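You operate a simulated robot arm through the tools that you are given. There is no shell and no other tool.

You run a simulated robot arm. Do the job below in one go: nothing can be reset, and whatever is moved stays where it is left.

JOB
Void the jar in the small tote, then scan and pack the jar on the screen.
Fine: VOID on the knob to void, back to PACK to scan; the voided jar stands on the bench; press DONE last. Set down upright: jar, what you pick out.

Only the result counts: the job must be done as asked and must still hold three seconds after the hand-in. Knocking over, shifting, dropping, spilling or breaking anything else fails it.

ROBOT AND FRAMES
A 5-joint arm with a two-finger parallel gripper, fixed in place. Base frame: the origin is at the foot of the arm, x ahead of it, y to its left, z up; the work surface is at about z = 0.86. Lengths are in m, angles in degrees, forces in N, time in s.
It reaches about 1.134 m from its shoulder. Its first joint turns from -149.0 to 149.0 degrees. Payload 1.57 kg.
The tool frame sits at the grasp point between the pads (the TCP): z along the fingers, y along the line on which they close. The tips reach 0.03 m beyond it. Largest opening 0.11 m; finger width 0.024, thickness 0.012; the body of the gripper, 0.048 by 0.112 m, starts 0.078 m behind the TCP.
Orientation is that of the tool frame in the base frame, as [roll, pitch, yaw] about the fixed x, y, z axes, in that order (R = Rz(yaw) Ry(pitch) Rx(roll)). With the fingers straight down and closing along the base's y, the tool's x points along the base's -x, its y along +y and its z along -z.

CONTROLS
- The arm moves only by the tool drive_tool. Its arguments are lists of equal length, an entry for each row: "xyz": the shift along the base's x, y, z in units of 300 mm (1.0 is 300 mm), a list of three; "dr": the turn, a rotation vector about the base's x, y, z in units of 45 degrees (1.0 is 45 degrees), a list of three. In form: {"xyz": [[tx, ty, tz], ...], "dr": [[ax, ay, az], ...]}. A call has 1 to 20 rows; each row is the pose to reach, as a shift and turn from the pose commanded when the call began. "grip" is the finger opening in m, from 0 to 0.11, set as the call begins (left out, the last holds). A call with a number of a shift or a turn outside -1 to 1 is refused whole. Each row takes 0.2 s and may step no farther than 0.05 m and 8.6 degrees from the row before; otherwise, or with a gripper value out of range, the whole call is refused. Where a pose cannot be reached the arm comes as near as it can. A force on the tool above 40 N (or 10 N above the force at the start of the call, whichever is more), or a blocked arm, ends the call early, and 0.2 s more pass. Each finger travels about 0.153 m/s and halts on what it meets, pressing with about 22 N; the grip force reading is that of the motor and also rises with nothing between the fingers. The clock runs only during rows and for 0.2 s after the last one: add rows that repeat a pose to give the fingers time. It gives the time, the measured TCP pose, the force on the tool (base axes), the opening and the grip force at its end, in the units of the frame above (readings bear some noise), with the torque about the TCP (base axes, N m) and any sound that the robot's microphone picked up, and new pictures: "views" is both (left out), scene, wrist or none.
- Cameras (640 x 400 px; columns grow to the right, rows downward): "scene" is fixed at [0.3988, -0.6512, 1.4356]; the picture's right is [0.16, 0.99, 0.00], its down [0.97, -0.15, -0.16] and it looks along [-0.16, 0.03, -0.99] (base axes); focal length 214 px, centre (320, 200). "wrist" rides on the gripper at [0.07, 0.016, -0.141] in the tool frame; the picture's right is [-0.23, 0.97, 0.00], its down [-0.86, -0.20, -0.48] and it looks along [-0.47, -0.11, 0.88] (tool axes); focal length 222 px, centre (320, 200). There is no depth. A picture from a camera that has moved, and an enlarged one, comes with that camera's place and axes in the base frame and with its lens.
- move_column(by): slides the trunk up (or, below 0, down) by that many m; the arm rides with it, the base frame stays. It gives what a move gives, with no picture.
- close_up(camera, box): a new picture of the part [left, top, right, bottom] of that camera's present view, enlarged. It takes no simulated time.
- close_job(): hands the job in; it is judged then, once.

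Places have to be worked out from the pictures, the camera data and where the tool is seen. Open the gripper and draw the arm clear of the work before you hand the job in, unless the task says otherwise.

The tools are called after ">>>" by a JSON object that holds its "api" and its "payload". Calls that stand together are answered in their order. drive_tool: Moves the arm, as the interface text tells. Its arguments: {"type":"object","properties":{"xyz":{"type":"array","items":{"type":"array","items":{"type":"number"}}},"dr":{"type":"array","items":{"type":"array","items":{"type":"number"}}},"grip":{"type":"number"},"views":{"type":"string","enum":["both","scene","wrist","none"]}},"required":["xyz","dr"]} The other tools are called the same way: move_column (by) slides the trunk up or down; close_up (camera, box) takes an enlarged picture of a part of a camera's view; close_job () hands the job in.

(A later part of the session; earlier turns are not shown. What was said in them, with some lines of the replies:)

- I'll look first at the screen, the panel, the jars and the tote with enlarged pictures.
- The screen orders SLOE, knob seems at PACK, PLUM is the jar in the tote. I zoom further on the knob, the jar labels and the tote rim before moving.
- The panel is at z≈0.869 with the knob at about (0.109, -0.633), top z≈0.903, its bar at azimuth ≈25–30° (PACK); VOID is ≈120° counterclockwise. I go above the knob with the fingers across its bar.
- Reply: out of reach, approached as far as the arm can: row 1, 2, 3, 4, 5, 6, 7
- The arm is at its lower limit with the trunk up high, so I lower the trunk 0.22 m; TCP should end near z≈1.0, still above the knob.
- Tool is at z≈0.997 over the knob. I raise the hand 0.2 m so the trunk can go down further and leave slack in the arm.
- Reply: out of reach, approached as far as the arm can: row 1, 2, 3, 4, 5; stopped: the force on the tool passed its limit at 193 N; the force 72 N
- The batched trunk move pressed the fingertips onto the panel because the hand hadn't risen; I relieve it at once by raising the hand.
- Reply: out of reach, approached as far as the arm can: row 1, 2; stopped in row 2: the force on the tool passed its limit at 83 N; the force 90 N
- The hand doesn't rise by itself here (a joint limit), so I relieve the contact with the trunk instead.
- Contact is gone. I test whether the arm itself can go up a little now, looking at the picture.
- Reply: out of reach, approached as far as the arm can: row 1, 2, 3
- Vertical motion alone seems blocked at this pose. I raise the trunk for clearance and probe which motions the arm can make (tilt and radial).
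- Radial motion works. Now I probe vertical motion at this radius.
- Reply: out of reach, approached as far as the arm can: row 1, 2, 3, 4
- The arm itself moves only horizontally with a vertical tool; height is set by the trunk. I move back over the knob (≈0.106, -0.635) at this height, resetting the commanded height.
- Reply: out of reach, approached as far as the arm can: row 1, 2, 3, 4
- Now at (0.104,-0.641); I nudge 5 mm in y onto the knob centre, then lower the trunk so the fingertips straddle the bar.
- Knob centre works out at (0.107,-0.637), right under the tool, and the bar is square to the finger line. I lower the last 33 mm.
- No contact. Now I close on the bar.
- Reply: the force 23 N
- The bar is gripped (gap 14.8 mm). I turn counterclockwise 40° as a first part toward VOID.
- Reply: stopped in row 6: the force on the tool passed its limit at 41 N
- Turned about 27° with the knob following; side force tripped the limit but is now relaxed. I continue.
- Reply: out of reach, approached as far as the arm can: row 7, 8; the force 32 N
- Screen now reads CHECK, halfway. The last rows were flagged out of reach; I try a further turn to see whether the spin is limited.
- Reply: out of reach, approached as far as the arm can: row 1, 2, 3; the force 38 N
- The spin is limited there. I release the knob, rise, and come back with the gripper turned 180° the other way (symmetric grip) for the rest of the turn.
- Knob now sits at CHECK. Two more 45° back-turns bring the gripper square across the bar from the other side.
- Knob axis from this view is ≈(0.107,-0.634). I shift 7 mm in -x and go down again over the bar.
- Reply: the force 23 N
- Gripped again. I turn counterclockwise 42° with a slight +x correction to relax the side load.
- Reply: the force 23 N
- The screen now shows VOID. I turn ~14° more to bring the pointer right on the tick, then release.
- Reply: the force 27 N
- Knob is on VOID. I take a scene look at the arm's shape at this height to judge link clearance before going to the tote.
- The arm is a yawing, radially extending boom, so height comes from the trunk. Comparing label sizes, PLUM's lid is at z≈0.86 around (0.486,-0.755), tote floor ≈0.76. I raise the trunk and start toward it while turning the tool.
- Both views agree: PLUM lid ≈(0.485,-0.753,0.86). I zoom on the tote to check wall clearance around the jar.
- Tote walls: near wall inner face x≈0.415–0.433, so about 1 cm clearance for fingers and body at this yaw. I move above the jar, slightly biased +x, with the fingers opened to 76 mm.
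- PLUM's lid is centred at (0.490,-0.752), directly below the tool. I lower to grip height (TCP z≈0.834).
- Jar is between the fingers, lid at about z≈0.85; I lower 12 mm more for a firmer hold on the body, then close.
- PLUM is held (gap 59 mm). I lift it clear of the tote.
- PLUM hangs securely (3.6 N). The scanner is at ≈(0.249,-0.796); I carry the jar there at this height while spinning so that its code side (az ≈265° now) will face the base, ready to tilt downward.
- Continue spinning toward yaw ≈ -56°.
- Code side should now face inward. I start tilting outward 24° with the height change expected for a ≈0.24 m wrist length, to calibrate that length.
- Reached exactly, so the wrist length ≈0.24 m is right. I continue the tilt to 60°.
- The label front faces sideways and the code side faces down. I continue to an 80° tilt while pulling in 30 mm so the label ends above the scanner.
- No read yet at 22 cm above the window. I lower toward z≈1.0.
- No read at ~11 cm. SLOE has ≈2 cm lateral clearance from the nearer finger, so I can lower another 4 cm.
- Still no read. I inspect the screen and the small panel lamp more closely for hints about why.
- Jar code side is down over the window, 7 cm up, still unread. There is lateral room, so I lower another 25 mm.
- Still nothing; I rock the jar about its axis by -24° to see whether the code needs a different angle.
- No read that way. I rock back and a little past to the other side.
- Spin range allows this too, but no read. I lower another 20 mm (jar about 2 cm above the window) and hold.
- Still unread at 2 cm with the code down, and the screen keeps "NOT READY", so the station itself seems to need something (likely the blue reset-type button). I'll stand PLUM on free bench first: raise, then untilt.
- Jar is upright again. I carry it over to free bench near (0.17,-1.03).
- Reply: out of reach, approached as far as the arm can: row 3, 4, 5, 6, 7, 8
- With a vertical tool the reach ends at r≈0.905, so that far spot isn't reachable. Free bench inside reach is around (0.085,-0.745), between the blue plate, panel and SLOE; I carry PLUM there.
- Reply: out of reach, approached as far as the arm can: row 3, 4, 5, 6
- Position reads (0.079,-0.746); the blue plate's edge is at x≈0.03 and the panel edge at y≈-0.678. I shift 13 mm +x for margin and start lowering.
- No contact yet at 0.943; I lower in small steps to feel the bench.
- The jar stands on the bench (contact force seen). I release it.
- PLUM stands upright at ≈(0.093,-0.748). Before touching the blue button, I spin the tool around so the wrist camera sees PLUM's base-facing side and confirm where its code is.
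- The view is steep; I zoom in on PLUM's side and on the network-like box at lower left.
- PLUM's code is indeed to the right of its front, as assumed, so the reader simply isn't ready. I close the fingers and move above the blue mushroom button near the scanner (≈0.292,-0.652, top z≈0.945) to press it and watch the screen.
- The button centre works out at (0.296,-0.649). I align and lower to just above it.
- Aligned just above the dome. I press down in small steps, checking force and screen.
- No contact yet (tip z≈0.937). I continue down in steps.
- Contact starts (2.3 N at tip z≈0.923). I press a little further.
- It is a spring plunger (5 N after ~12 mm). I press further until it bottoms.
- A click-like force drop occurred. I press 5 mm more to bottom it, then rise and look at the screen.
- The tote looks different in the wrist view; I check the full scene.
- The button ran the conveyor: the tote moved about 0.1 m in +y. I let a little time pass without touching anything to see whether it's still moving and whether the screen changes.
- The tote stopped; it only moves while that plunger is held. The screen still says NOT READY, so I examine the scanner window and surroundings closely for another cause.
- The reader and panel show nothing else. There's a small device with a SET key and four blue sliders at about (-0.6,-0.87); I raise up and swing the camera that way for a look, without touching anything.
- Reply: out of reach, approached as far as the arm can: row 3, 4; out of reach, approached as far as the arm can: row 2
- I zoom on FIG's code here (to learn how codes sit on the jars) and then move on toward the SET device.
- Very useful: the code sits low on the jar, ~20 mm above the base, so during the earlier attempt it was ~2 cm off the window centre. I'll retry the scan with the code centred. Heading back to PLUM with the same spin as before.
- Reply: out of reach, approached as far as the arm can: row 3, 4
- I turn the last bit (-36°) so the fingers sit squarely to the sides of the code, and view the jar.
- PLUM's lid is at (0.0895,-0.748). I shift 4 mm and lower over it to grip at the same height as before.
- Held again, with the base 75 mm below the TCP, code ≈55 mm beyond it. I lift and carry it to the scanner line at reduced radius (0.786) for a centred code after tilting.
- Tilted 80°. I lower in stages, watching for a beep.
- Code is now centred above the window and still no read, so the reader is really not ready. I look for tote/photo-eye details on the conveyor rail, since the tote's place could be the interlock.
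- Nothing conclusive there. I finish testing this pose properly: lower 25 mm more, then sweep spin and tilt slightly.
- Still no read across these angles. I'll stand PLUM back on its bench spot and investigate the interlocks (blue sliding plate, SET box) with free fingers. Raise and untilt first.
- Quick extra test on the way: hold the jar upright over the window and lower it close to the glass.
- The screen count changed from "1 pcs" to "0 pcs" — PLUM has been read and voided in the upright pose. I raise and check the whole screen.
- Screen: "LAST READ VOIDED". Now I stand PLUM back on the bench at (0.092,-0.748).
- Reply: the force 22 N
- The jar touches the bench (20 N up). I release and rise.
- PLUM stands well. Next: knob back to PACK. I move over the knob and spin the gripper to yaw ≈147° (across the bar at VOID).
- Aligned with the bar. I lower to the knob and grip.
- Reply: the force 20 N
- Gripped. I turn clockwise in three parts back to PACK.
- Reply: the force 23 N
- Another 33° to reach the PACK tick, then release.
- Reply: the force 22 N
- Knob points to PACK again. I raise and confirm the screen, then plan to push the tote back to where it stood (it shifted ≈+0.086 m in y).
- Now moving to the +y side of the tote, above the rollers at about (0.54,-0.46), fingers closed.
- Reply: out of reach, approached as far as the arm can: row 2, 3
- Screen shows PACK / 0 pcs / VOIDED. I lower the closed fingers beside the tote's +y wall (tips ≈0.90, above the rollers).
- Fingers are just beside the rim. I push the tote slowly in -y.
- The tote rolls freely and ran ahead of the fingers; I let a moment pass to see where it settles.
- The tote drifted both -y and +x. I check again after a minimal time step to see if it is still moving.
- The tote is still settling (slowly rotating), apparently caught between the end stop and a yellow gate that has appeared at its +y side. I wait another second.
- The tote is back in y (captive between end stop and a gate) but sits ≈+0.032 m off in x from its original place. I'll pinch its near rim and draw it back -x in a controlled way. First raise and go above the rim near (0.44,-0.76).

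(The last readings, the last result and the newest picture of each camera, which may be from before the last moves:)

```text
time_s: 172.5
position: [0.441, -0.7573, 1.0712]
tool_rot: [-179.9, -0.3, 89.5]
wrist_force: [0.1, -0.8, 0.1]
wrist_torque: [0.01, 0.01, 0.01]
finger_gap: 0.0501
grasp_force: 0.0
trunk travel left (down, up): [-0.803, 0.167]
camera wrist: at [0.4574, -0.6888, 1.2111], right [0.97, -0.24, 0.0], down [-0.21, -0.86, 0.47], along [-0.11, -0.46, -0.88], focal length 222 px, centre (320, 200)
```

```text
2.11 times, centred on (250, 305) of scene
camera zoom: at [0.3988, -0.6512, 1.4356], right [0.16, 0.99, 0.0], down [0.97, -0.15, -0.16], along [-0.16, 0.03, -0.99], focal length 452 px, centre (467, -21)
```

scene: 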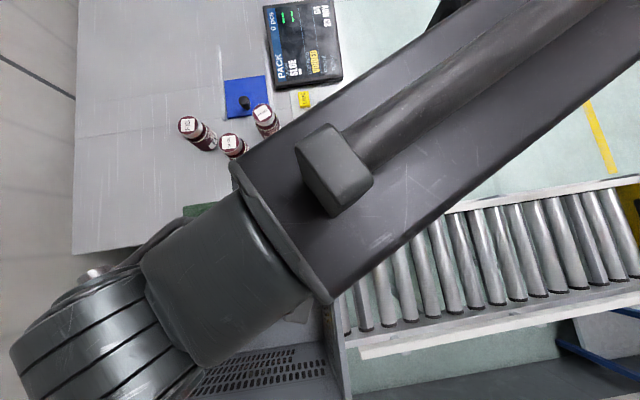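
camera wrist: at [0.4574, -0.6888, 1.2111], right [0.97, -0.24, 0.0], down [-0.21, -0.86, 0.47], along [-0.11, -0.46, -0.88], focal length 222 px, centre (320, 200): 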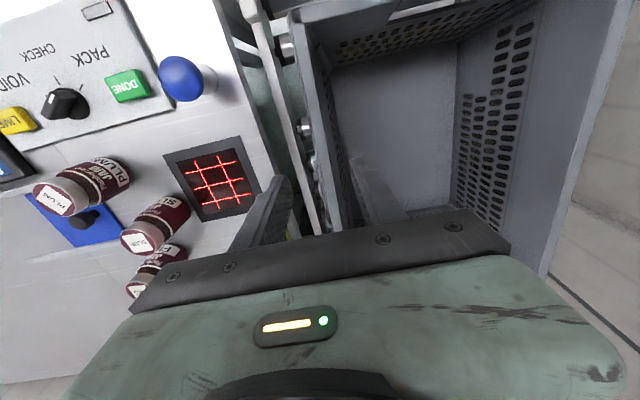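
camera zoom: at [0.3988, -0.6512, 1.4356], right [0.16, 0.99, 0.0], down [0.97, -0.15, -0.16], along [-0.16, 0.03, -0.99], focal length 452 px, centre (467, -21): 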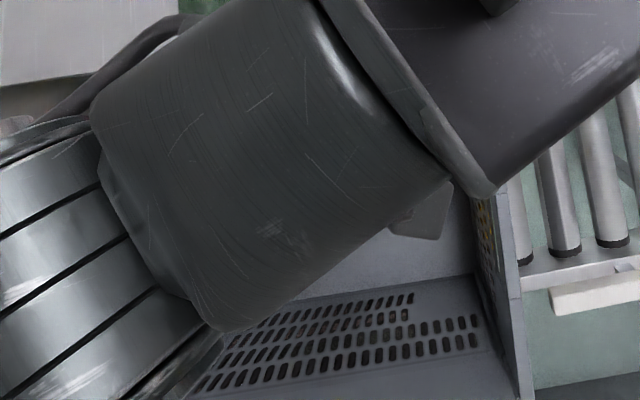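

The near rim is at x≈0.440–0.455. I centre on it (+6 mm), lower so the fingers straddle it, then pinch.

>>> {"api": "drive_tool", "payload": {"xyz": [[0.02, 0, 0], [0.02, 0, 0]], "dr": [[0, 0, 0], [0, 0, 0]], "views": "none"}}

>>> {"api": "move_column", "payload": {"by": -0.09}}

>>> {"api": "close_up", "payload": {"camera": "wrist", "box": [200, 0, 460, 240]}}

```text
time_s: 173.1
position: [0.448, -0.7578, 1.0701]
tool_rot: [-179.9, -0.3, 89.4]
wrist_force: [-0.3, -0.7, 0.2]
wrist_torque: [0.02, 0.0, 0.03]
finger_gap: 0.0505
grasp_force: 0.1
trunk travel left (down, up): [-0.803, 0.167]
```

```text
time_s: 174.3
position: [0.4467, -0.7576, 0.9805]
tool_rot: [-179.8, -0.3, 89.4]
wrist_force: [-0.3, 0.7, -0.2]
wrist_torque: [0.0, 0.02, -0.01]
finger_gap: 0.0499
grasp_force: 0.1
trunk travel left (down, up): [-0.713, 0.257]
```

```text
1.67 times, centred on (330, 120) of wrist
camera zoom: at [0.4636, -0.6886, 1.1212], right [0.97, -0.24, 0.0], down [-0.21, -0.86, 0.47], along [-0.12, -0.46, -0.88], focal length 370 px, centre (303, 333)
```

zoom: 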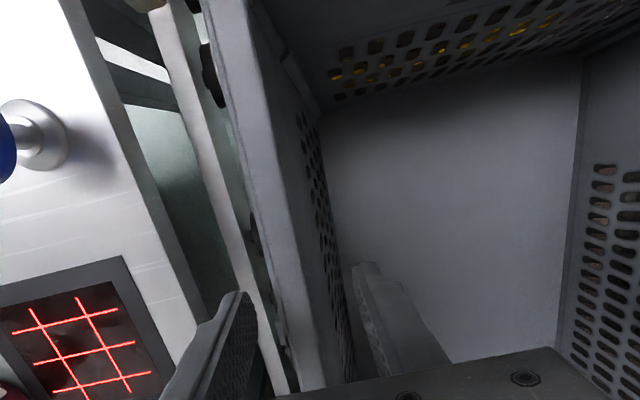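

The rim is between the fingers. I lower 35 mm and pinch gently.

>>> {"api": "move_column", "payload": {"by": -0.035}}

>>> {"api": "drive_tool", "payload": {"xyz": [[0, 0, 0], [0, 0, 0]], "dr": [[0, 0, 0], [0, 0, 0]], "grip": 0.0, "views": "wrist"}}

```text
time_s: 175.1
position: [0.4477, -0.7573, 0.9448]
tool_rot: [-179.8, -0.3, 89.5]
wrist_force: [-0.4, 0.1, 0.0]
wrist_torque: [0.01, 0.01, 0.01]
finger_gap: 0.0502
grasp_force: 0.0
trunk travel left (down, up): [-0.678, 0.292]
```

```text
time_s: 175.7
position: [0.4479, -0.7577, 0.9449]
tool_rot: [-180.0, -0.3, 89.5]
wrist_force: [1.5, -4.2, 3.8]
wrist_torque: [0.61, -0.93, -0.28]
finger_gap: 0.0188
grasp_force: 22.3
trunk travel left (down, up): [-0.678, 0.292]
camera wrist: at [0.4638, -0.6889, 1.0862], right [0.97, -0.24, 0.0], down [-0.21, -0.86, 0.47], along [-0.11, -0.46, -0.88], focal length 222 px, centre (320, 200)
```

wrist: 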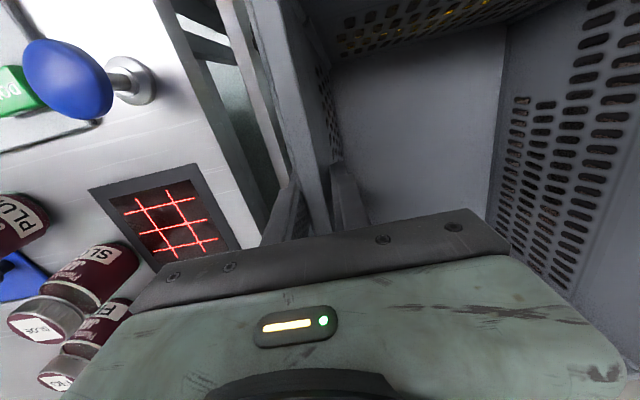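

Rim pinched (19 mm). I draw it -x by 32 mm slowly.

>>> {"api": "drive_tool", "payload": {"xyz": [[-0.011, 0, 0], [-0.022, 0, 0], [-0.033, 0, 0], [-0.044, 0, 0], [-0.055, 0, 0], [-0.066, 0, 0], [-0.077, 0, 0], [-0.088, 0, 0], [-0.099, 0, 0], [-0.107, 0, 0], [-0.107, 0, 0], [-0.107, 0, 0]], "dr": [[0, 0, 0], [0, 0, 0], [0, 0, 0], [0, 0, 0], [0, 0, 0], [0, 0, 0], [0, 0, 0], [0, 0, 0], [0, 0, 0], [0, 0, 0], [0, 0, 0], [0, 0, 0]], "views": "both"}}

```text
time_s: 178.3
position: [0.4147, -0.757, 0.946]
tool_rot: [-179.9, -0.5, 89.4]
wrist_force: [1.6, -3.5, 2.6]
wrist_torque: [0.46, -0.86, -0.17]
finger_gap: 0.019
grasp_force: 22.2
trunk travel left (down, up): [-0.678, 0.292]
camera wrist: at [0.4307, -0.6889, 1.0861], right [0.97, -0.24, 0.0], down [-0.21, -0.86, 0.47], along [-0.12, -0.46, -0.88], focal length 222 px, centre (320, 200)
```

scene: 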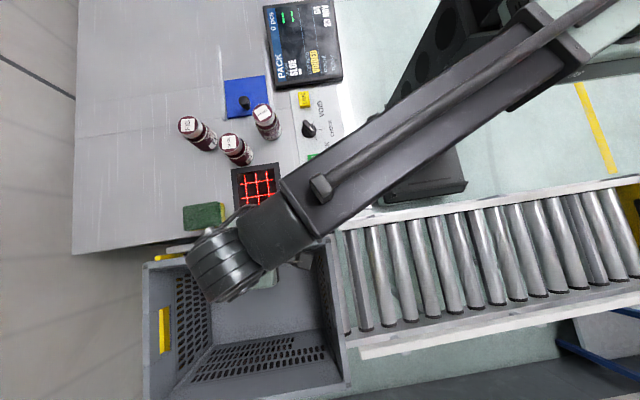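
wrist: 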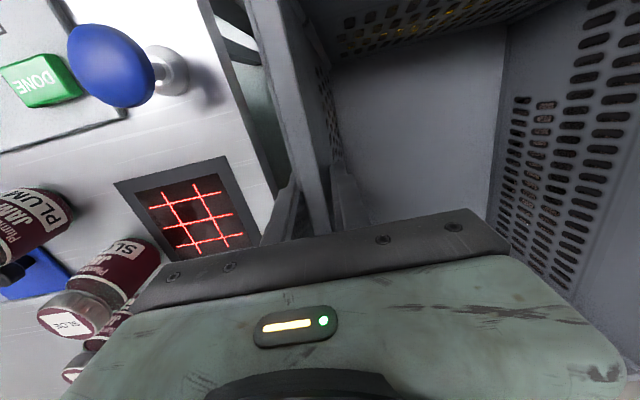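

Let me compare with the original picture of the tote.

>>> {"api": "close_up", "payload": {"camera": "scene", "box": [130, 210, 370, 400]}}

```text
2.11 times, centred on (250, 305) of scene
camera zoom: at [0.3988, -0.6512, 1.4356], right [0.16, 0.99, 0.0], down [0.97, -0.15, -0.16], along [-0.16, 0.03, -0.99], focal length 452 px, centre (467, -21)
```

zoom: 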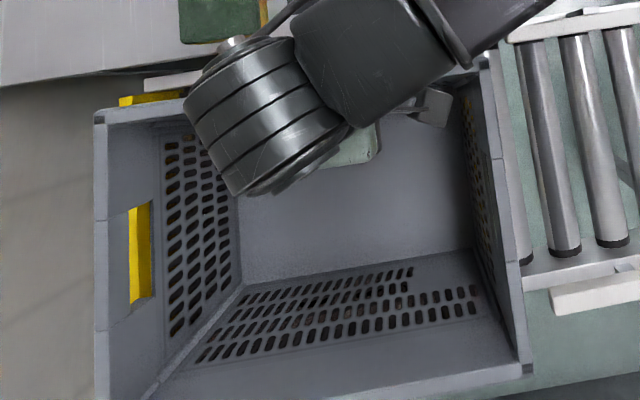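

The near-left corner matches the original, but the tote is rotated by about -2.3°. I correct: rotate +2.3° with an 11 mm -x move at the grip point.

>>> {"api": "drive_tool", "payload": {"xyz": [[-0.009, 0, 0], [-0.018, 0.001, 0], [-0.027, 0.002, 0], [-0.037, 0.003, 0], [-0.037, 0.003, 0]], "dr": [[0, 0, 0.013], [0, 0, 0.026], [0, 0, 0.039], [0, 0, 0.052], [0, 0, 0.052]], "views": "none"}}

>>> {"api": "close_up", "payload": {"camera": "scene", "box": [130, 210, 370, 400]}}

```text
time_s: 179.5
position: [0.4031, -0.7582, 0.9454]
tool_rot: [-179.9, -0.3, 91.6]
wrist_force: [1.4, -4.3, 2.1]
wrist_torque: [-0.52, -0.82, -0.53]
finger_gap: 0.0193
grasp_force: 22.0
trunk travel left (down, up): [-0.678, 0.292]
```

```text
2.11 times, centred on (250, 305) of scene
camera zoom: at [0.3988, -0.6512, 1.4356], right [0.16, 0.99, 0.0], down [0.97, -0.15, -0.16], along [-0.16, 0.03, -0.99], focal length 452 px, centre (467, -21)
```

zoom: 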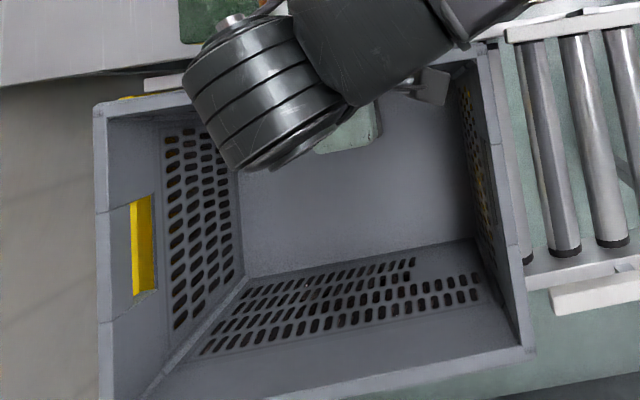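

Now it matches the original within a few millimetres. I release the rim, rise, and check that it stays.

>>> {"api": "drive_tool", "payload": {"xyz": [[0, 0, 0], [0, 0, 0]], "dr": [[0, 0, 0], [0, 0, 0]], "grip": 0.04, "views": "none"}}

>>> {"api": "move_column", "payload": {"by": 0.13}}

>>> {"api": "drive_tool", "payload": {"xyz": [[-0.15, 0, 0], [-0.3, 0, 0], [-0.45, 0, 0], [-0.6, 0, 0], [-0.75, -0.02, 0], [-0.82, -0.02, 0], [-0.82, -0.02, 0]], "dr": [[0, 0, 0.15], [0, 0, 0.3], [0, 0, 0.45], [0, 0, 0.6], [0, 0, 0.75], [0, 0, 0.9], [0, 0, 1.0]], "grip": 0.08, "views": "both"}}

>>> {"api": "close_up", "payload": {"camera": "scene", "box": [130, 210, 370, 400]}}

```text
time_s: 180.1
position: [0.4032, -0.7577, 0.9465]
tool_rot: [-179.8, -0.3, 91.8]
wrist_force: [0.4, 0.1, 0.1]
wrist_torque: [0.0, 0.0, -0.01]
finger_gap: 0.0398
grasp_force: 0.0
trunk travel left (down, up): [-0.678, 0.292]
```

```text
time_s: 181.7
position: [0.4027, -0.7585, 1.0755]
tool_rot: [-179.9, -0.3, 91.9]
wrist_force: [0.2, -0.6, 0.1]
wrist_torque: [0.03, -0.01, 0.0]
finger_gap: 0.04
grasp_force: 0.0
trunk travel left (down, up): [-0.808, 0.162]
```

```text
time_s: 183.3
position: [0.1577, -0.764, 1.0749]
tool_rot: [180.0, -0.3, 137.0]
wrist_force: [0.4, -0.1, -0.4]
wrist_torque: [0.0, -0.01, 0.01]
finger_gap: 0.08
grasp_force: 0.0
out of reach, approached as far as the arm can: row 5
trunk travel left (down, up): [-0.808, 0.162]
camera wrist: at [0.1172, -0.7034, 1.2161], right [0.83, 0.56, 0.0], down [0.49, -0.73, 0.47], along [0.26, -0.4, -0.88], focal length 222 px, centre (320, 200)
```

scene: 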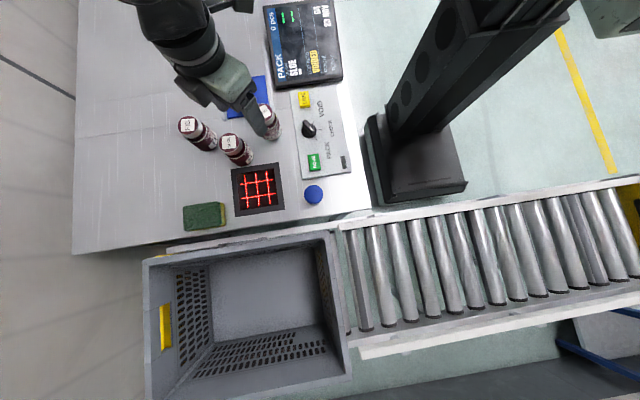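
wrist: 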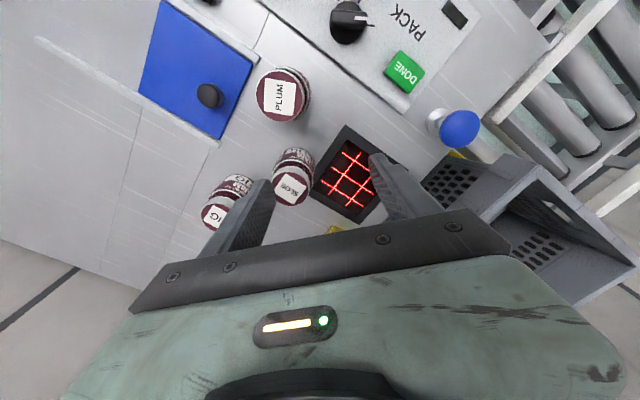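

```text
2.11 times, centred on (250, 305) of scene
camera zoom: at [0.3988, -0.6512, 1.4356], right [0.16, 0.99, 0.0], down [0.97, -0.15, -0.16], along [-0.16, 0.03, -0.99], focal length 452 px, centre (467, -21)
```

zoom: 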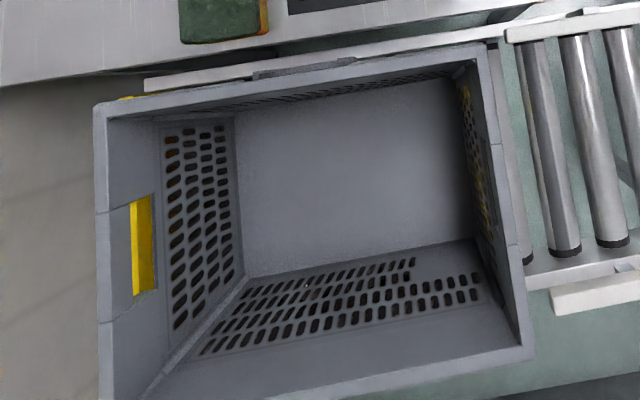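

The tote is back at its original spot and stays. Next SLOE at ≈(0.154,-0.824): I turn the closing line along x (clear of FIG and PLUM) and go above it.

>>> {"api": "drive_tool", "payload": {"xyz": [[-0.002, -0.04, 0], [-0.004, -0.08, 0], [-0.006, -0.12, 0], [-0.008, -0.16, 0], [-0.012, -0.2, 0], [-0.012, -0.2, 0], [-0.012, -0.2, 0]], "dr": [[0, 0, -0.165], [0, 0, -0.33], [0, 0, -0.495], [0, 0, -0.66], [0, 0, -0.83], [0, 0, -1], [0, 0, -1]], "views": "wrist"}}

>>> {"api": "close_up", "payload": {"camera": "wrist", "box": [180, 20, 460, 240]}}

```text
time_s: 184.9
position: [0.1526, -0.8242, 1.0758]
tool_rot: [-179.8, -0.3, 91.6]
wrist_force: [-0.1, 0.4, -0.5]
wrist_torque: [-0.02, -0.01, -0.01]
finger_gap: 0.0801
grasp_force: 0.0
trunk travel left (down, up): [-0.808, 0.162]
camera wrist: at [0.1663, -0.754, 1.2162], right [0.98, -0.2, 0.0], down [-0.17, -0.86, 0.47], along [-0.1, -0.46, -0.88], focal length 222 px, centre (320, 200)
```

wrist: 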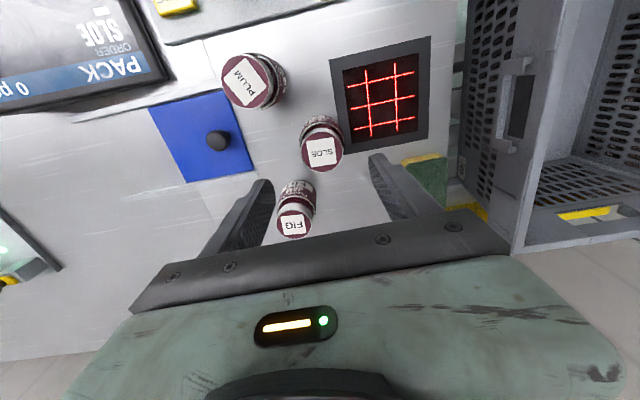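

```text
1.82 times, centred on (320, 130) of wrist
camera zoom: at [0.1663, -0.754, 1.2162], right [0.98, -0.2, 0.0], down [-0.17, -0.86, 0.47], along [-0.1, -0.46, -0.88], focal length 404 px, centre (320, 327)
```

zoom: 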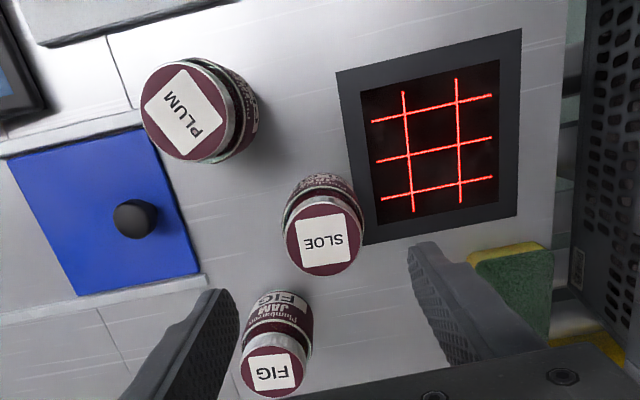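

SLOE is centred at (0.153,-0.827) with clear room for both fingers. I adjust 3 mm, lower and grip it.

>>> {"api": "drive_tool", "payload": {"xyz": [[0, -0.009, 0], [0, -0.009, 0]], "dr": [[0, 0, 0], [0, 0, 0]], "views": "none"}}

>>> {"api": "move_column", "payload": {"by": -0.141}}

>>> {"api": "drive_tool", "payload": {"xyz": [[0, 0, 0], [0, 0, 0], [0, 0, 0], [0, 0, 0]], "dr": [[0, 0, 0], [0, 0, 0], [0, 0, 0], [0, 0, 0]], "grip": 0.0, "views": "wrist"}}

```text
time_s: 185.5
position: [0.1545, -0.8271, 1.0749]
tool_rot: [-180.0, -0.3, 91.8]
wrist_force: [0.3, 0.3, 0.4]
wrist_torque: [0.02, -0.01, -0.01]
finger_gap: 0.0801
grasp_force: 0.0
trunk travel left (down, up): [-0.808, 0.162]
```

```text
time_s: 187.2
position: [0.1531, -0.8267, 0.9332]
tool_rot: [-179.9, -0.4, 91.7]
wrist_force: [-0.4, 0.3, 0.5]
wrist_torque: [-0.02, 0.0, 0.01]
finger_gap: 0.0802
grasp_force: 0.1
trunk travel left (down, up): [-0.667, 0.303]
```

```text
time_s: 188.2
position: [0.1532, -0.8261, 0.9342]
tool_rot: [-179.9, -0.4, 91.8]
wrist_force: [1.6, -0.8, 1.3]
wrist_torque: [-0.07, -0.18, -0.02]
finger_gap: 0.059
grasp_force: 22.5
trunk travel left (down, up): [-0.667, 0.303]
camera wrist: at [0.167, -0.757, 1.0752], right [0.98, -0.2, 0.0], down [-0.17, -0.86, 0.47], along [-0.1, -0.46, -0.88], focal length 222 px, centre (320, 200)
```

wrist: 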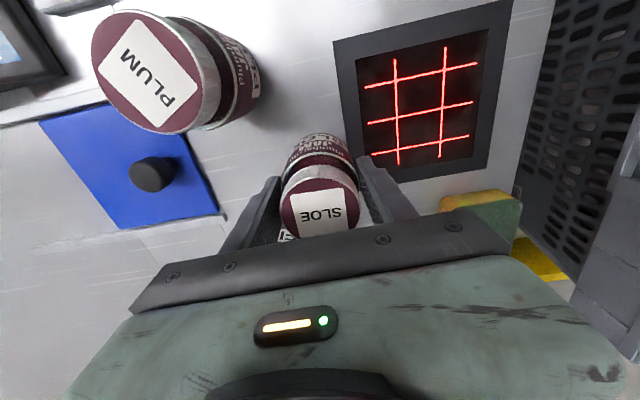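

SLOE held. I lift it and bring it upright over the scanner window as worked for PLUM.

>>> {"api": "move_column", "payload": {"by": 0.14}}

>>> {"api": "drive_tool", "payload": {"xyz": [[0.12, 0.037, 0], [0.24, 0.075, 0], [0.338, 0.107, 0], [0.338, 0.107, 0]], "dr": [[0, 0, 0], [0, 0, 0], [0, 0, 0], [0, 0, 0]], "views": "none"}}

>>> {"api": "move_column", "payload": {"by": -0.092}}

>>> {"api": "close_up", "payload": {"camera": "scene", "box": [160, 0, 400, 220]}}

```text
time_s: 189.9
position: [0.154, -0.8265, 1.0743]
tool_rot: [-179.9, -0.3, 91.8]
wrist_force: [-0.1, -0.6, -3.4]
wrist_torque: [0.03, -0.02, 0.0]
finger_gap: 0.059
grasp_force: 22.5
trunk travel left (down, up): [-0.807, 0.163]
```

```text
time_s: 190.9
position: [0.257, -0.793, 1.0741]
tool_rot: [-180.0, -0.4, 91.6]
wrist_force: [0.2, 0.3, -3.1]
wrist_torque: [0.02, 0.0, -0.01]
finger_gap: 0.0594
grasp_force: 21.7
trunk travel left (down, up): [-0.807, 0.163]
```

```text
time_s: 192.1
position: [0.257, -0.7947, 0.9821]
tool_rot: [-179.9, -0.4, 91.7]
wrist_force: [0.0, -0.2, -3.5]
wrist_torque: [0.01, 0.0, -0.01]
finger_gap: 0.0593
grasp_force: 22.2
trunk travel left (down, up): [-0.715, 0.255]
```

```text
1.82 times, centred on (280, 110) of scene
camera zoom: at [0.3988, -0.6512, 1.4356], right [0.16, 0.99, 0.0], down [0.97, -0.15, -0.16], along [-0.16, 0.03, -0.99], focal length 390 px, centre (393, 364)
```

zoom: 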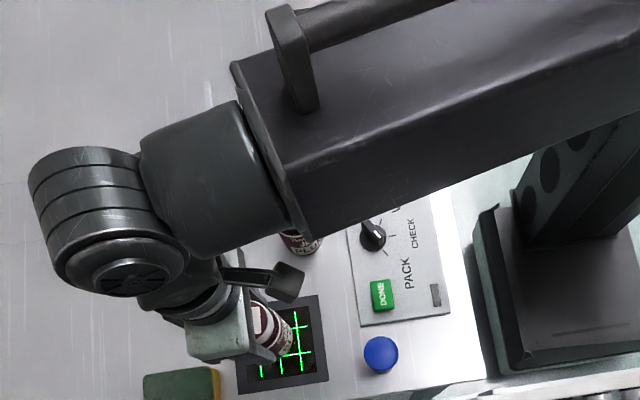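

The scanner grid has turned green: SLOE read. I lift straight away and look at the screen.

>>> {"api": "move_column", "payload": {"by": 0.14}}

>>> {"api": "close_up", "payload": {"camera": "scene", "box": [160, 0, 400, 220]}}

>>> {"api": "close_up", "payload": {"camera": "wrist", "box": [0, 0, 320, 240]}}

```text
time_s: 193.8
position: [0.2577, -0.7941, 1.1219]
tool_rot: [-179.9, -0.2, 91.9]
wrist_force: [0.1, 1.1, -3.5]
wrist_torque: [0.05, 0.01, -0.02]
finger_gap: 0.0592
grasp_force: 21.5
trunk travel left (down, up): [-0.855, 0.115]
```

```text
1.82 times, centred on (280, 110) of scene
camera zoom: at [0.3988, -0.6512, 1.4356], right [0.16, 0.99, 0.0], down [0.97, -0.15, -0.16], along [-0.16, 0.03, -0.99], focal length 390 px, centre (393, 364)
```

zoom: 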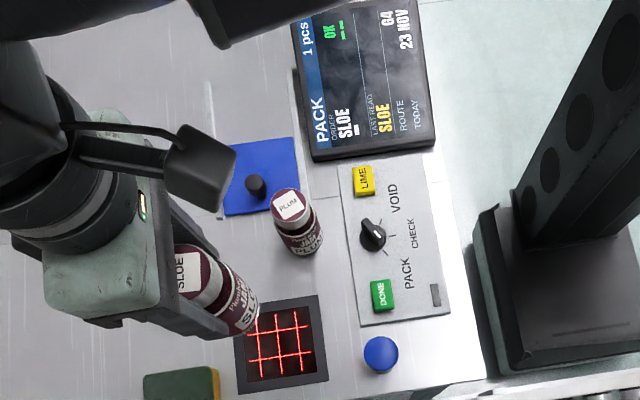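

```text
1.67 times, centred on (160, 120) of wrist
camera zoom: at [0.2705, -0.7242, 1.2629], right [0.98, -0.2, 0.0], down [-0.17, -0.86, 0.47], along [-0.1, -0.46, -0.88], focal length 370 px, centre (587, 333)
```

zoom: 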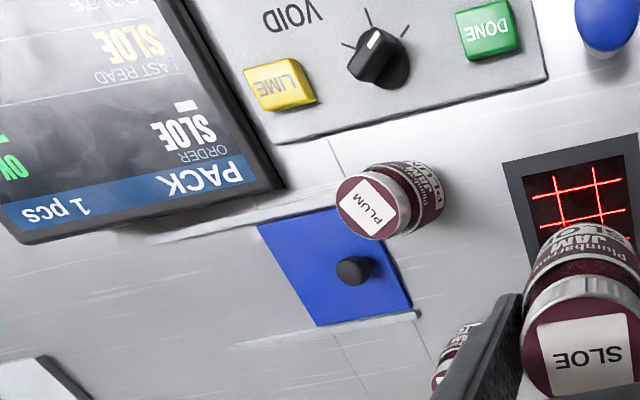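

Screen: "PACK 1 pcs – SLOE OK – LAST READ SLOE". Now I carry SLOE over the tote to (0.488,-0.745).

>>> {"api": "drive_tool", "payload": {"xyz": [[0.13, 0.028, 0], [0.26, 0.055, 0], [0.39, 0.083, 0], [0.52, 0.11, 0], [0.65, 0.138, 0], [0.768, 0.163, 0], [0.768, 0.163, 0], [0.768, 0.163, 0]], "dr": [[0, 0, 0], [0, 0, 0], [0, 0, 0], [0, 0, 0], [0, 0, 0], [0, 0, 0], [0, 0, 0], [0, 0, 0]], "views": "both"}}

>>> {"api": "close_up", "payload": {"camera": "wrist", "box": [160, 20, 480, 240]}}

```text
time_s: 195.6
position: [0.4864, -0.746, 1.1215]
tool_rot: [-179.9, -0.3, 91.7]
wrist_force: [-0.5, 0.3, -3.4]
wrist_torque: [0.02, -0.02, 0.02]
finger_gap: 0.0594
grasp_force: 21.8
out of reach, approached as far as the arm can: row 6
trunk travel left (down, up): [-0.855, 0.115]
camera wrist: at [0.4996, -0.6764, 1.2629], right [0.98, -0.2, 0.0], down [-0.17, -0.86, 0.47], along [-0.1, -0.46, -0.88], focal length 222 px, centre (320, 200)
```

scene: 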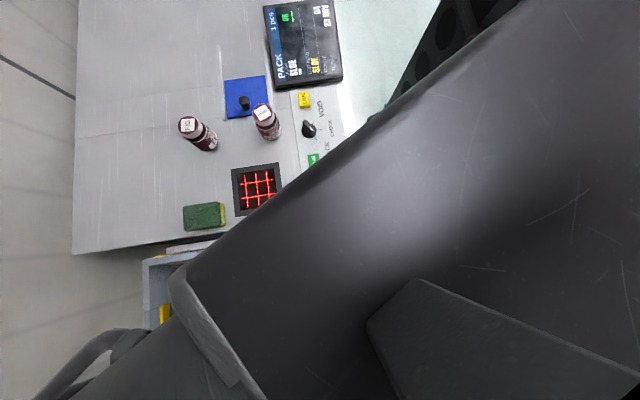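
wrist: 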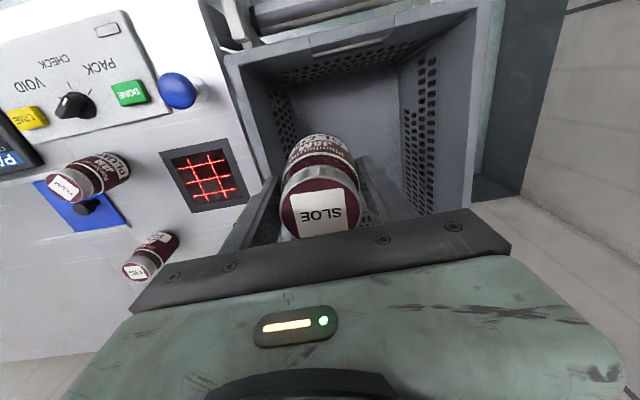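

```text
1.82 times, centred on (320, 130) of wrist
camera zoom: at [0.4996, -0.6764, 1.2629], right [0.98, -0.2, 0.0], down [-0.17, -0.86, 0.47], along [-0.1, -0.46, -0.88], focal length 404 px, centre (320, 327)
```

zoom: 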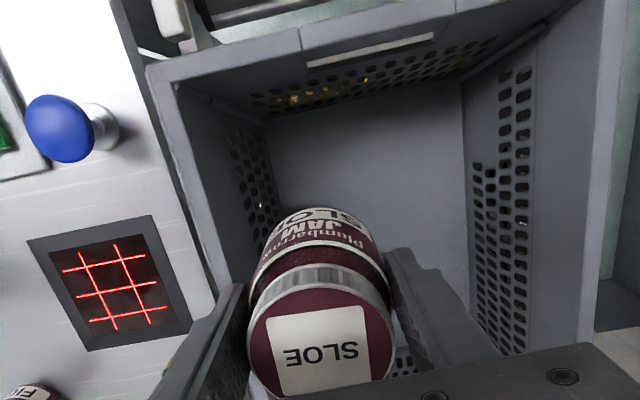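

Well placed over the tote floor. I lower into the tote to just above the floor.

>>> {"api": "move_column", "payload": {"by": -0.28}}

>>> {"api": "move_column", "payload": {"by": -0.014}}

>>> {"api": "move_column", "payload": {"by": -0.005}}

```text
time_s: 198.4
position: [0.4852, -0.7462, 0.8418]
tool_rot: [-179.9, -0.4, 91.8]
wrist_force: [-0.4, 0.4, -4.4]
wrist_torque: [0.0, -0.03, -0.03]
finger_gap: 0.0592
grasp_force: 21.6
trunk travel left (down, up): [-0.575, 0.395]
```

```text
time_s: 199.1
position: [0.4874, -0.7468, 0.8273]
tool_rot: [-179.9, -0.3, 91.8]
wrist_force: [1.0, 0.3, -3.6]
wrist_torque: [-0.01, -0.02, -0.01]
finger_gap: 0.0592
grasp_force: 22.4
trunk travel left (down, up): [-0.561, 0.409]
```

```text
time_s: 199.6
position: [0.486, -0.7452, 0.8225]
tool_rot: [-179.9, -0.4, 91.8]
wrist_force: [0.0, 0.1, -3.7]
wrist_torque: [0.02, -0.01, 0.02]
finger_gap: 0.0591
grasp_force: 22.5
trunk travel left (down, up): [-0.556, 0.414]
```

>>> {"api": "move_column", "payload": {"by": -0.003}}

>>> {"api": "move_column", "payload": {"by": -0.002}}

```text
time_s: 200.1
position: [0.4859, -0.7451, 0.8214]
tool_rot: [-179.8, -0.2, 91.8]
wrist_force: [1.8, -2.9, 12.5]
wrist_torque: [-0.61, -0.19, 0.07]
finger_gap: 0.0595
grasp_force: 21.8
trunk travel left (down, up): [-0.553, 0.417]
```

```text
time_s: 200.6
position: [0.4861, -0.7449, 0.8191]
tool_rot: [-179.9, -0.3, 91.8]
wrist_force: [-0.5, 2.0, 16.0]
wrist_torque: [-0.41, -0.12, -0.01]
finger_gap: 0.0592
grasp_force: 21.9
trunk travel left (down, up): [-0.551, 0.419]
```

The jar stands on the tote floor (16 N). I open the fingers only moderately and check before rising.

>>> {"api": "drive_tool", "payload": {"xyz": [[0, 0, 0], [0, 0, 0]], "dr": [[0, 0, 0], [0, 0, 0]], "grip": 0.074, "views": "wrist"}}

>>> {"api": "move_column", "payload": {"by": 0.25}}

>>> {"api": "close_up", "payload": {"camera": "wrist", "box": [160, 20, 480, 240]}}

```text
time_s: 201.2
position: [0.4853, -0.7453, 0.8181]
tool_rot: [-179.9, -0.3, 91.7]
wrist_force: [-0.6, 0.5, 0.1]
wrist_torque: [-0.04, 0.0, 0.0]
finger_gap: 0.074
grasp_force: 0.1
trunk travel left (down, up): [-0.551, 0.419]
camera wrist: at [0.4993, -0.6762, 0.9591], right [0.98, -0.2, 0.0], down [-0.17, -0.86, 0.47], along [-0.1, -0.46, -0.88], focal length 222 px, centre (320, 200)
```

wrist: 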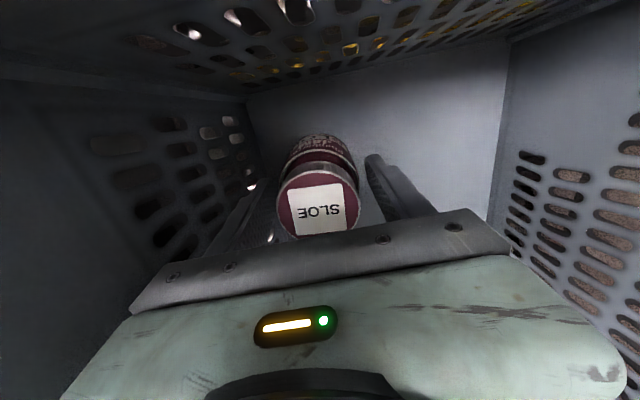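

```text
time_s: 203.8
position: [0.4864, -0.7454, 1.0689]
tool_rot: [180.0, -0.3, 91.9]
wrist_force: [-0.4, -1.0, 0.0]
wrist_torque: [0.01, 0.0, -0.03]
finger_gap: 0.0742
grasp_force: 0.0
trunk travel left (down, up): [-0.801, 0.169]
```

```text
1.82 times, centred on (320, 130) of wrist
camera zoom: at [0.4994, -0.6762, 1.2091], right [0.98, -0.2, 0.0], down [-0.17, -0.86, 0.47], along [-0.1, -0.46, -0.88], focal length 404 px, centre (320, 327)
```

zoom: 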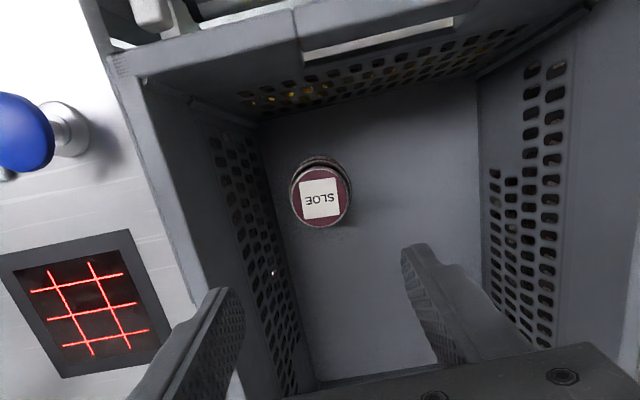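

SLOE stands upright in the tote. Last step: DONE at ≈(0.204,-0.635). I close the fingers and move above it.

>>> {"api": "drive_tool", "payload": {"xyz": [[-0.14, 0.055, 0], [-0.28, 0.11, 0], [-0.42, 0.165, 0], [-0.56, 0.22, 0], [-0.7, 0.275, 0], [-0.84, 0.33, 0], [-0.94, 0.367, 0], [-0.94, 0.367, 0]], "dr": [[0, 0, 0], [0, 0, 0], [0, 0, 0], [0, 0, 0], [0, 0, 0], [0, 0, 0], [0, 0, 0], [0, 0, 0]], "grip": 0.0, "views": "both"}}

>>> {"api": "close_up", "payload": {"camera": "wrist", "box": [200, 20, 440, 240]}}

>>> {"api": "close_up", "payload": {"camera": "scene", "box": [130, 210, 370, 400]}}

```text
time_s: 205.6
position: [0.2037, -0.6333, 1.0686]
tool_rot: [-179.9, -0.4, 91.8]
wrist_force: [0.0, 0.3, 0.6]
wrist_torque: [-0.02, -0.02, 0.0]
finger_gap: 0.0001
grasp_force: 21.2
trunk travel left (down, up): [-0.801, 0.169]
camera wrist: at [0.2177, -0.5634, 1.2092], right [0.98, -0.2, 0.0], down [-0.17, -0.86, 0.47], along [-0.1, -0.46, -0.88], focal length 222 px, centre (320, 200)
```

scene: 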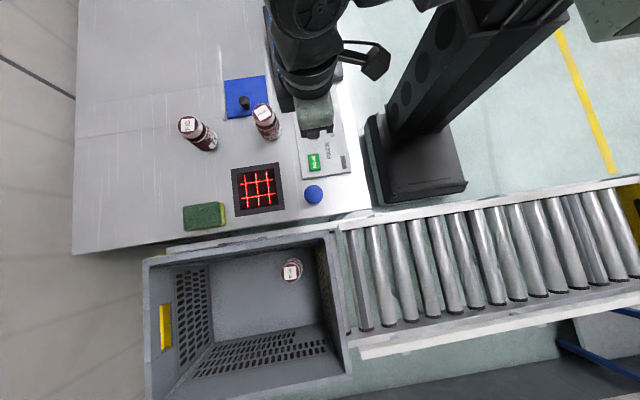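
wrist: 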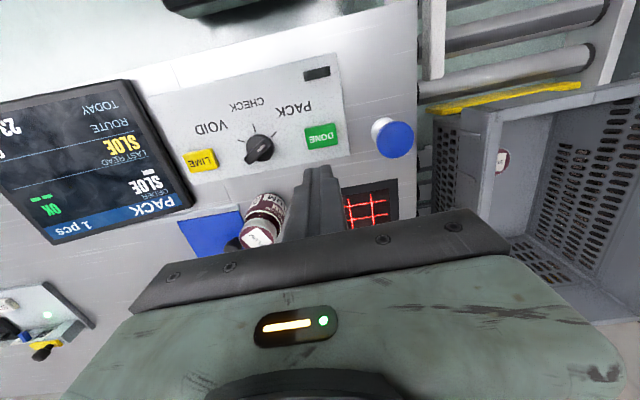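

```text
1.82 times, centred on (320, 130) of wrist
camera zoom: at [0.2177, -0.5634, 1.2092], right [0.98, -0.2, 0.0], down [-0.17, -0.86, 0.47], along [-0.1, -0.46, -0.88], focal length 404 px, centre (320, 327)
```

zoom: 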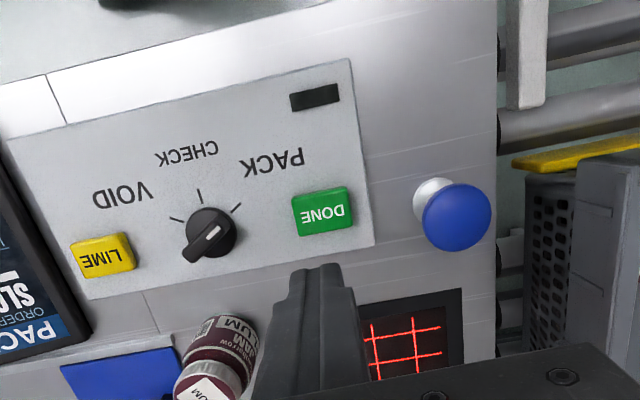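

```text
2.11 times, centred on (250, 305) of scene
camera zoom: at [0.3988, -0.6512, 1.4356], right [0.16, 0.99, 0.0], down [0.97, -0.15, -0.16], along [-0.16, 0.03, -0.99], focal length 452 px, centre (467, -21)
```

zoom: 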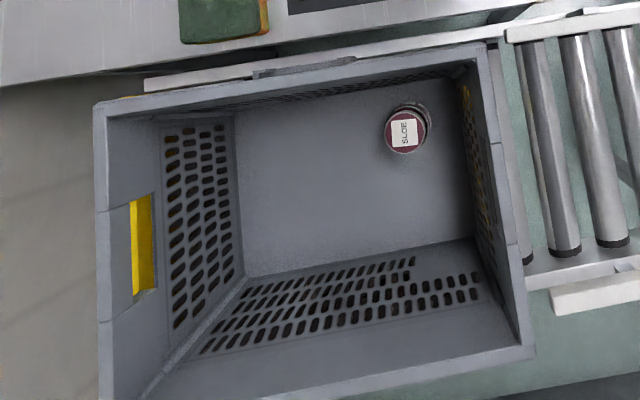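

DONE works out at (0.203,-0.632), directly below. I lower to just above it and then press in small steps.

>>> {"api": "move_column", "payload": {"by": -0.14}}

>>> {"api": "move_column", "payload": {"by": -0.006}}

>>> {"api": "move_column", "payload": {"by": -0.004}}

>>> {"api": "close_up", "payload": {"camera": "wrist", "box": [0, 0, 640, 400]}}

```text
time_s: 207.3
position: [0.2051, -0.6326, 0.929]
tool_rot: [-179.9, -0.2, 91.9]
wrist_force: [0.6, -0.6, -0.4]
wrist_torque: [-0.02, 0.01, 0.01]
finger_gap: 0.0
grasp_force: 21.1
trunk travel left (down, up): [-0.661, 0.309]
```

```text
time_s: 207.8
position: [0.205, -0.6329, 0.9221]
tool_rot: [-179.9, -0.1, 91.8]
wrist_force: [0.1, -0.4, -0.2]
wrist_torque: [0.01, 0.05, 0.0]
finger_gap: 0.0
grasp_force: 21.4
trunk travel left (down, up): [-0.655, 0.315]
```

```text
time_s: 208.4
position: [0.2034, -0.6327, 0.918]
tool_rot: [-179.9, -0.4, 91.8]
wrist_force: [1.1, -0.1, 0.1]
wrist_torque: [0.0, -0.07, -0.01]
finger_gap: 0.0
grasp_force: 20.6
trunk travel left (down, up): [-0.651, 0.319]
```

```text
1.00 times, centred on (320, 200) of wrist (not enlarged: the box is as wide or as high as the picture)
camera zoom: at [0.218, -0.5635, 1.0592], right [0.98, -0.2, 0.0], down [-0.17, -0.86, 0.47], along [-0.1, -0.46, -0.88], focal length 222 px, centre (320, 200)
```

zoom: 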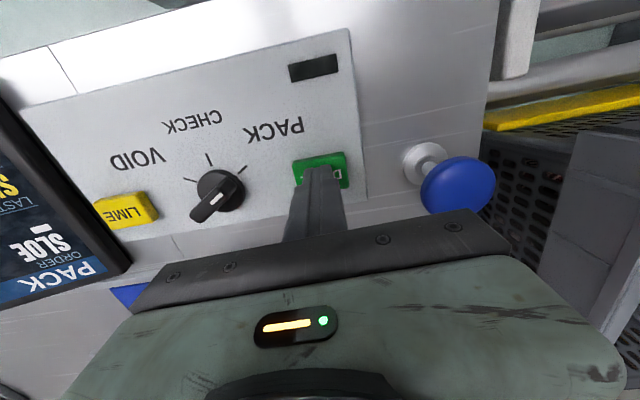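

Fingertips are right over DONE without contact yet. I press down step by step.

>>> {"api": "move_column", "payload": {"by": -0.004}}

>>> {"api": "move_column", "payload": {"by": -0.003}}

>>> {"api": "move_column", "payload": {"by": -0.003}}

>>> {"api": "close_up", "payload": {"camera": "wrist", "box": [0, 0, 640, 400]}}

```text
time_s: 208.9
position: [0.2041, -0.6331, 0.9143]
tool_rot: [-179.9, -0.3, 91.7]
wrist_force: [-0.4, 1.0, 0.2]
wrist_torque: [0.01, 0.01, -0.01]
finger_gap: 0.0001
grasp_force: 21.1
trunk travel left (down, up): [-0.647, 0.323]
```

```text
time_s: 209.4
position: [0.2044, -0.6332, 0.9107]
tool_rot: [-180.0, -0.4, 91.8]
wrist_force: [1.0, 0.2, 2.0]
wrist_torque: [-0.04, -0.04, 0.0]
finger_gap: 0.0
grasp_force: 20.8
trunk travel left (down, up): [-0.644, 0.326]
```

```text
time_s: 209.9
position: [0.2047, -0.6321, 0.9085]
tool_rot: [-179.9, -0.3, 91.8]
wrist_force: [0.2, -0.7, 2.7]
wrist_torque: [-0.05, 0.0, 0.0]
finger_gap: 0.0002
grasp_force: 21.2
trunk travel left (down, up): [-0.641, 0.329]
heard: click
```

```text
1.00 times, centred on (320, 200) of wrist (not enlarged: the box is as wide or as high as the picture)
camera zoom: at [0.218, -0.5634, 1.0492], right [0.98, -0.2, 0.0], down [-0.17, -0.86, 0.47], along [-0.1, -0.46, -0.88], focal length 222 px, centre (320, 200)
```

zoom: 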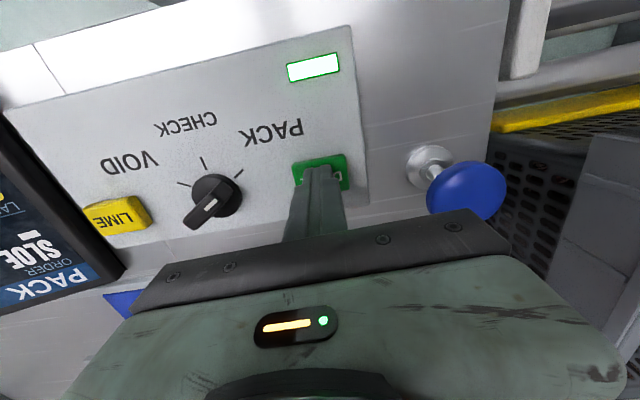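

"Click" heard and the panel lamp lit green: DONE registered. I rise, open the gripper and draw clear, then check the final state.

>>> {"api": "move_column", "payload": {"by": 0.2}}

>>> {"api": "drive_tool", "payload": {"xyz": [[-0.03, 0.1, 0], [-0.06, 0.2, 0], [-0.08, 0.3, 0], [-0.08, 0.3, 0], [-0.08, 0.3, 0]], "dr": [[0, 0, 0], [0, 0, 0], [0, 0, 0], [0, 0, 0], [0, 0, 0]], "grip": 0.08, "views": "both"}}

>>> {"api": "close_up", "payload": {"camera": "scene", "box": [160, 0, 400, 220]}}

>>> {"api": "close_up", "payload": {"camera": "scene", "box": [130, 210, 370, 400]}}

```text
time_s: 212.1
position: [0.2049, -0.6325, 1.1074]
tool_rot: [-179.9, -0.3, 91.8]
wrist_force: [-0.3, -0.1, -0.4]
wrist_torque: [0.01, 0.04, 0.0]
finger_gap: 0.0
grasp_force: 22.0
trunk travel left (down, up): [-0.841, 0.129]
```

```text
time_s: 213.3
position: [0.1805, -0.5446, 1.1091]
tool_rot: [-179.9, -0.3, 91.7]
wrist_force: [-0.9, -0.3, -0.5]
wrist_torque: [0.04, 0.0, -0.01]
finger_gap: 0.0797
grasp_force: 0.0
trunk travel left (down, up): [-0.841, 0.129]
camera wrist: at [0.193, -0.4756, 1.2491], right [0.98, -0.2, 0.0], down [-0.17, -0.86, 0.47], along [-0.1, -0.46, -0.88], focal length 222 px, centre (320, 200)
```

scene: 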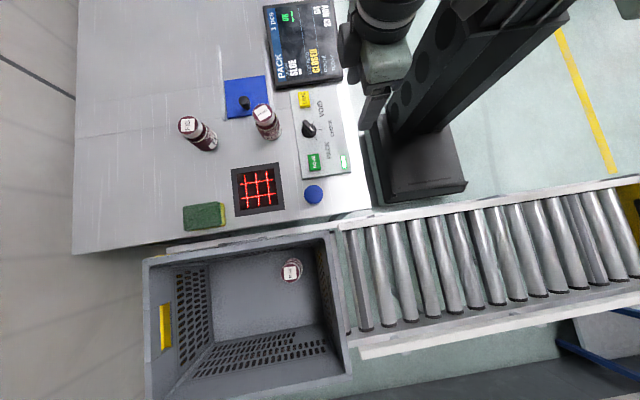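
wrist: 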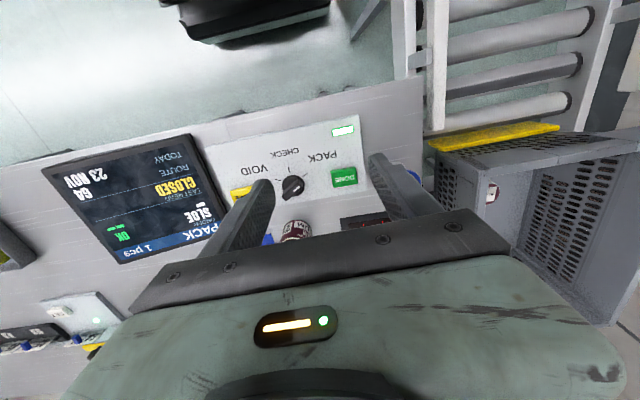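

```text
1.82 times, centred on (280, 110) of scene
camera zoom: at [0.3988, -0.6512, 1.4356], right [0.16, 0.99, 0.0], down [0.97, -0.15, -0.16], along [-0.16, 0.03, -0.99], focal length 390 px, centre (393, 364)
```

zoom: 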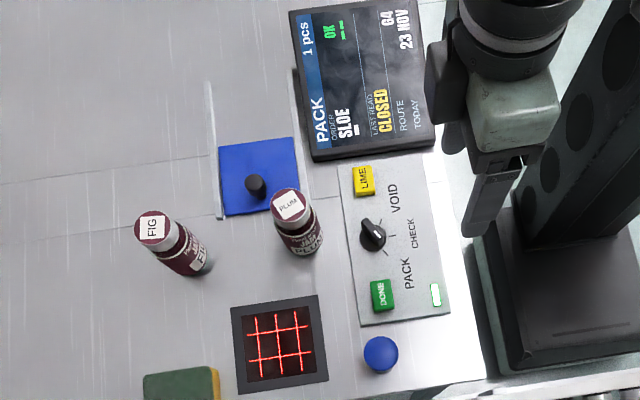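

```text
2.11 times, centred on (250, 305) of scene
camera zoom: at [0.3988, -0.6512, 1.4356], right [0.16, 0.99, 0.0], down [0.97, -0.15, -0.16], along [-0.16, 0.03, -0.99], focal length 452 px, centre (467, -21)
```

zoom: 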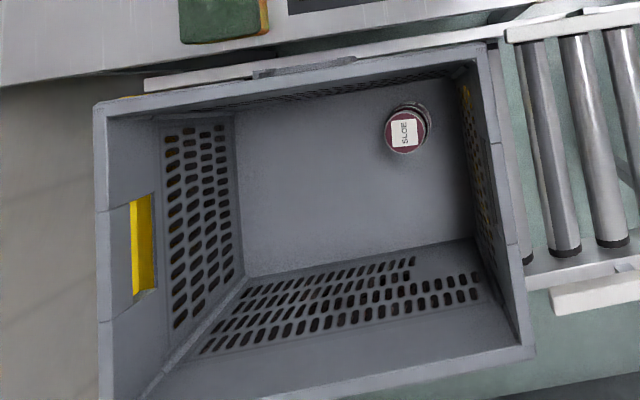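

The screen shows order "CLOSED", 1 pcs, SLOE OK. PLUM stands on the bench, SLOE stands in the tote, the tote has stayed put, and the gripper is open and clear, so I hand the job in.

>>> {"api": "close_job", "payload": {}}

```text
The job is handed in.
```

I voided PLUM, scanned SLOE and packed it in the tote, pressed DONE last, and handed the job in. The screen reads "CLOSED", 1 pcs, SLOE OK. I haven't seen the judge's result.

- **PLUM:** it stands upright on the bench at about (0.09, -0.75). The screen showed "VOIDED" after its scan.
- **SLOE:** it stands upright in the tote at about (0.49, -0.745), scanned with the knob back on PACK.

Three things happened that could count against the result:

- **Tote moved:** I thought the blue button might wake the scanner, so I pressed it. It ran the conveyor instead and moved the tote about 9 cm along y. I pushed and pulled the tote back before packing SLOE. It now sits within about 1 cm of its original place, possibly turned by up to about a degree, and it was stable at hand-in.
- **Hard press on the panel:** early on, a trunk move pressed the fingertips onto the panel by the knob, peaking at 193 N. I saw no damage, and the knob and buttons worked normally afterwards.
- **Failed scan attempts:** PLUM did not read when I held it tilted over the scanner, only when I held it upright just above the window. SLOE then read on the first try.
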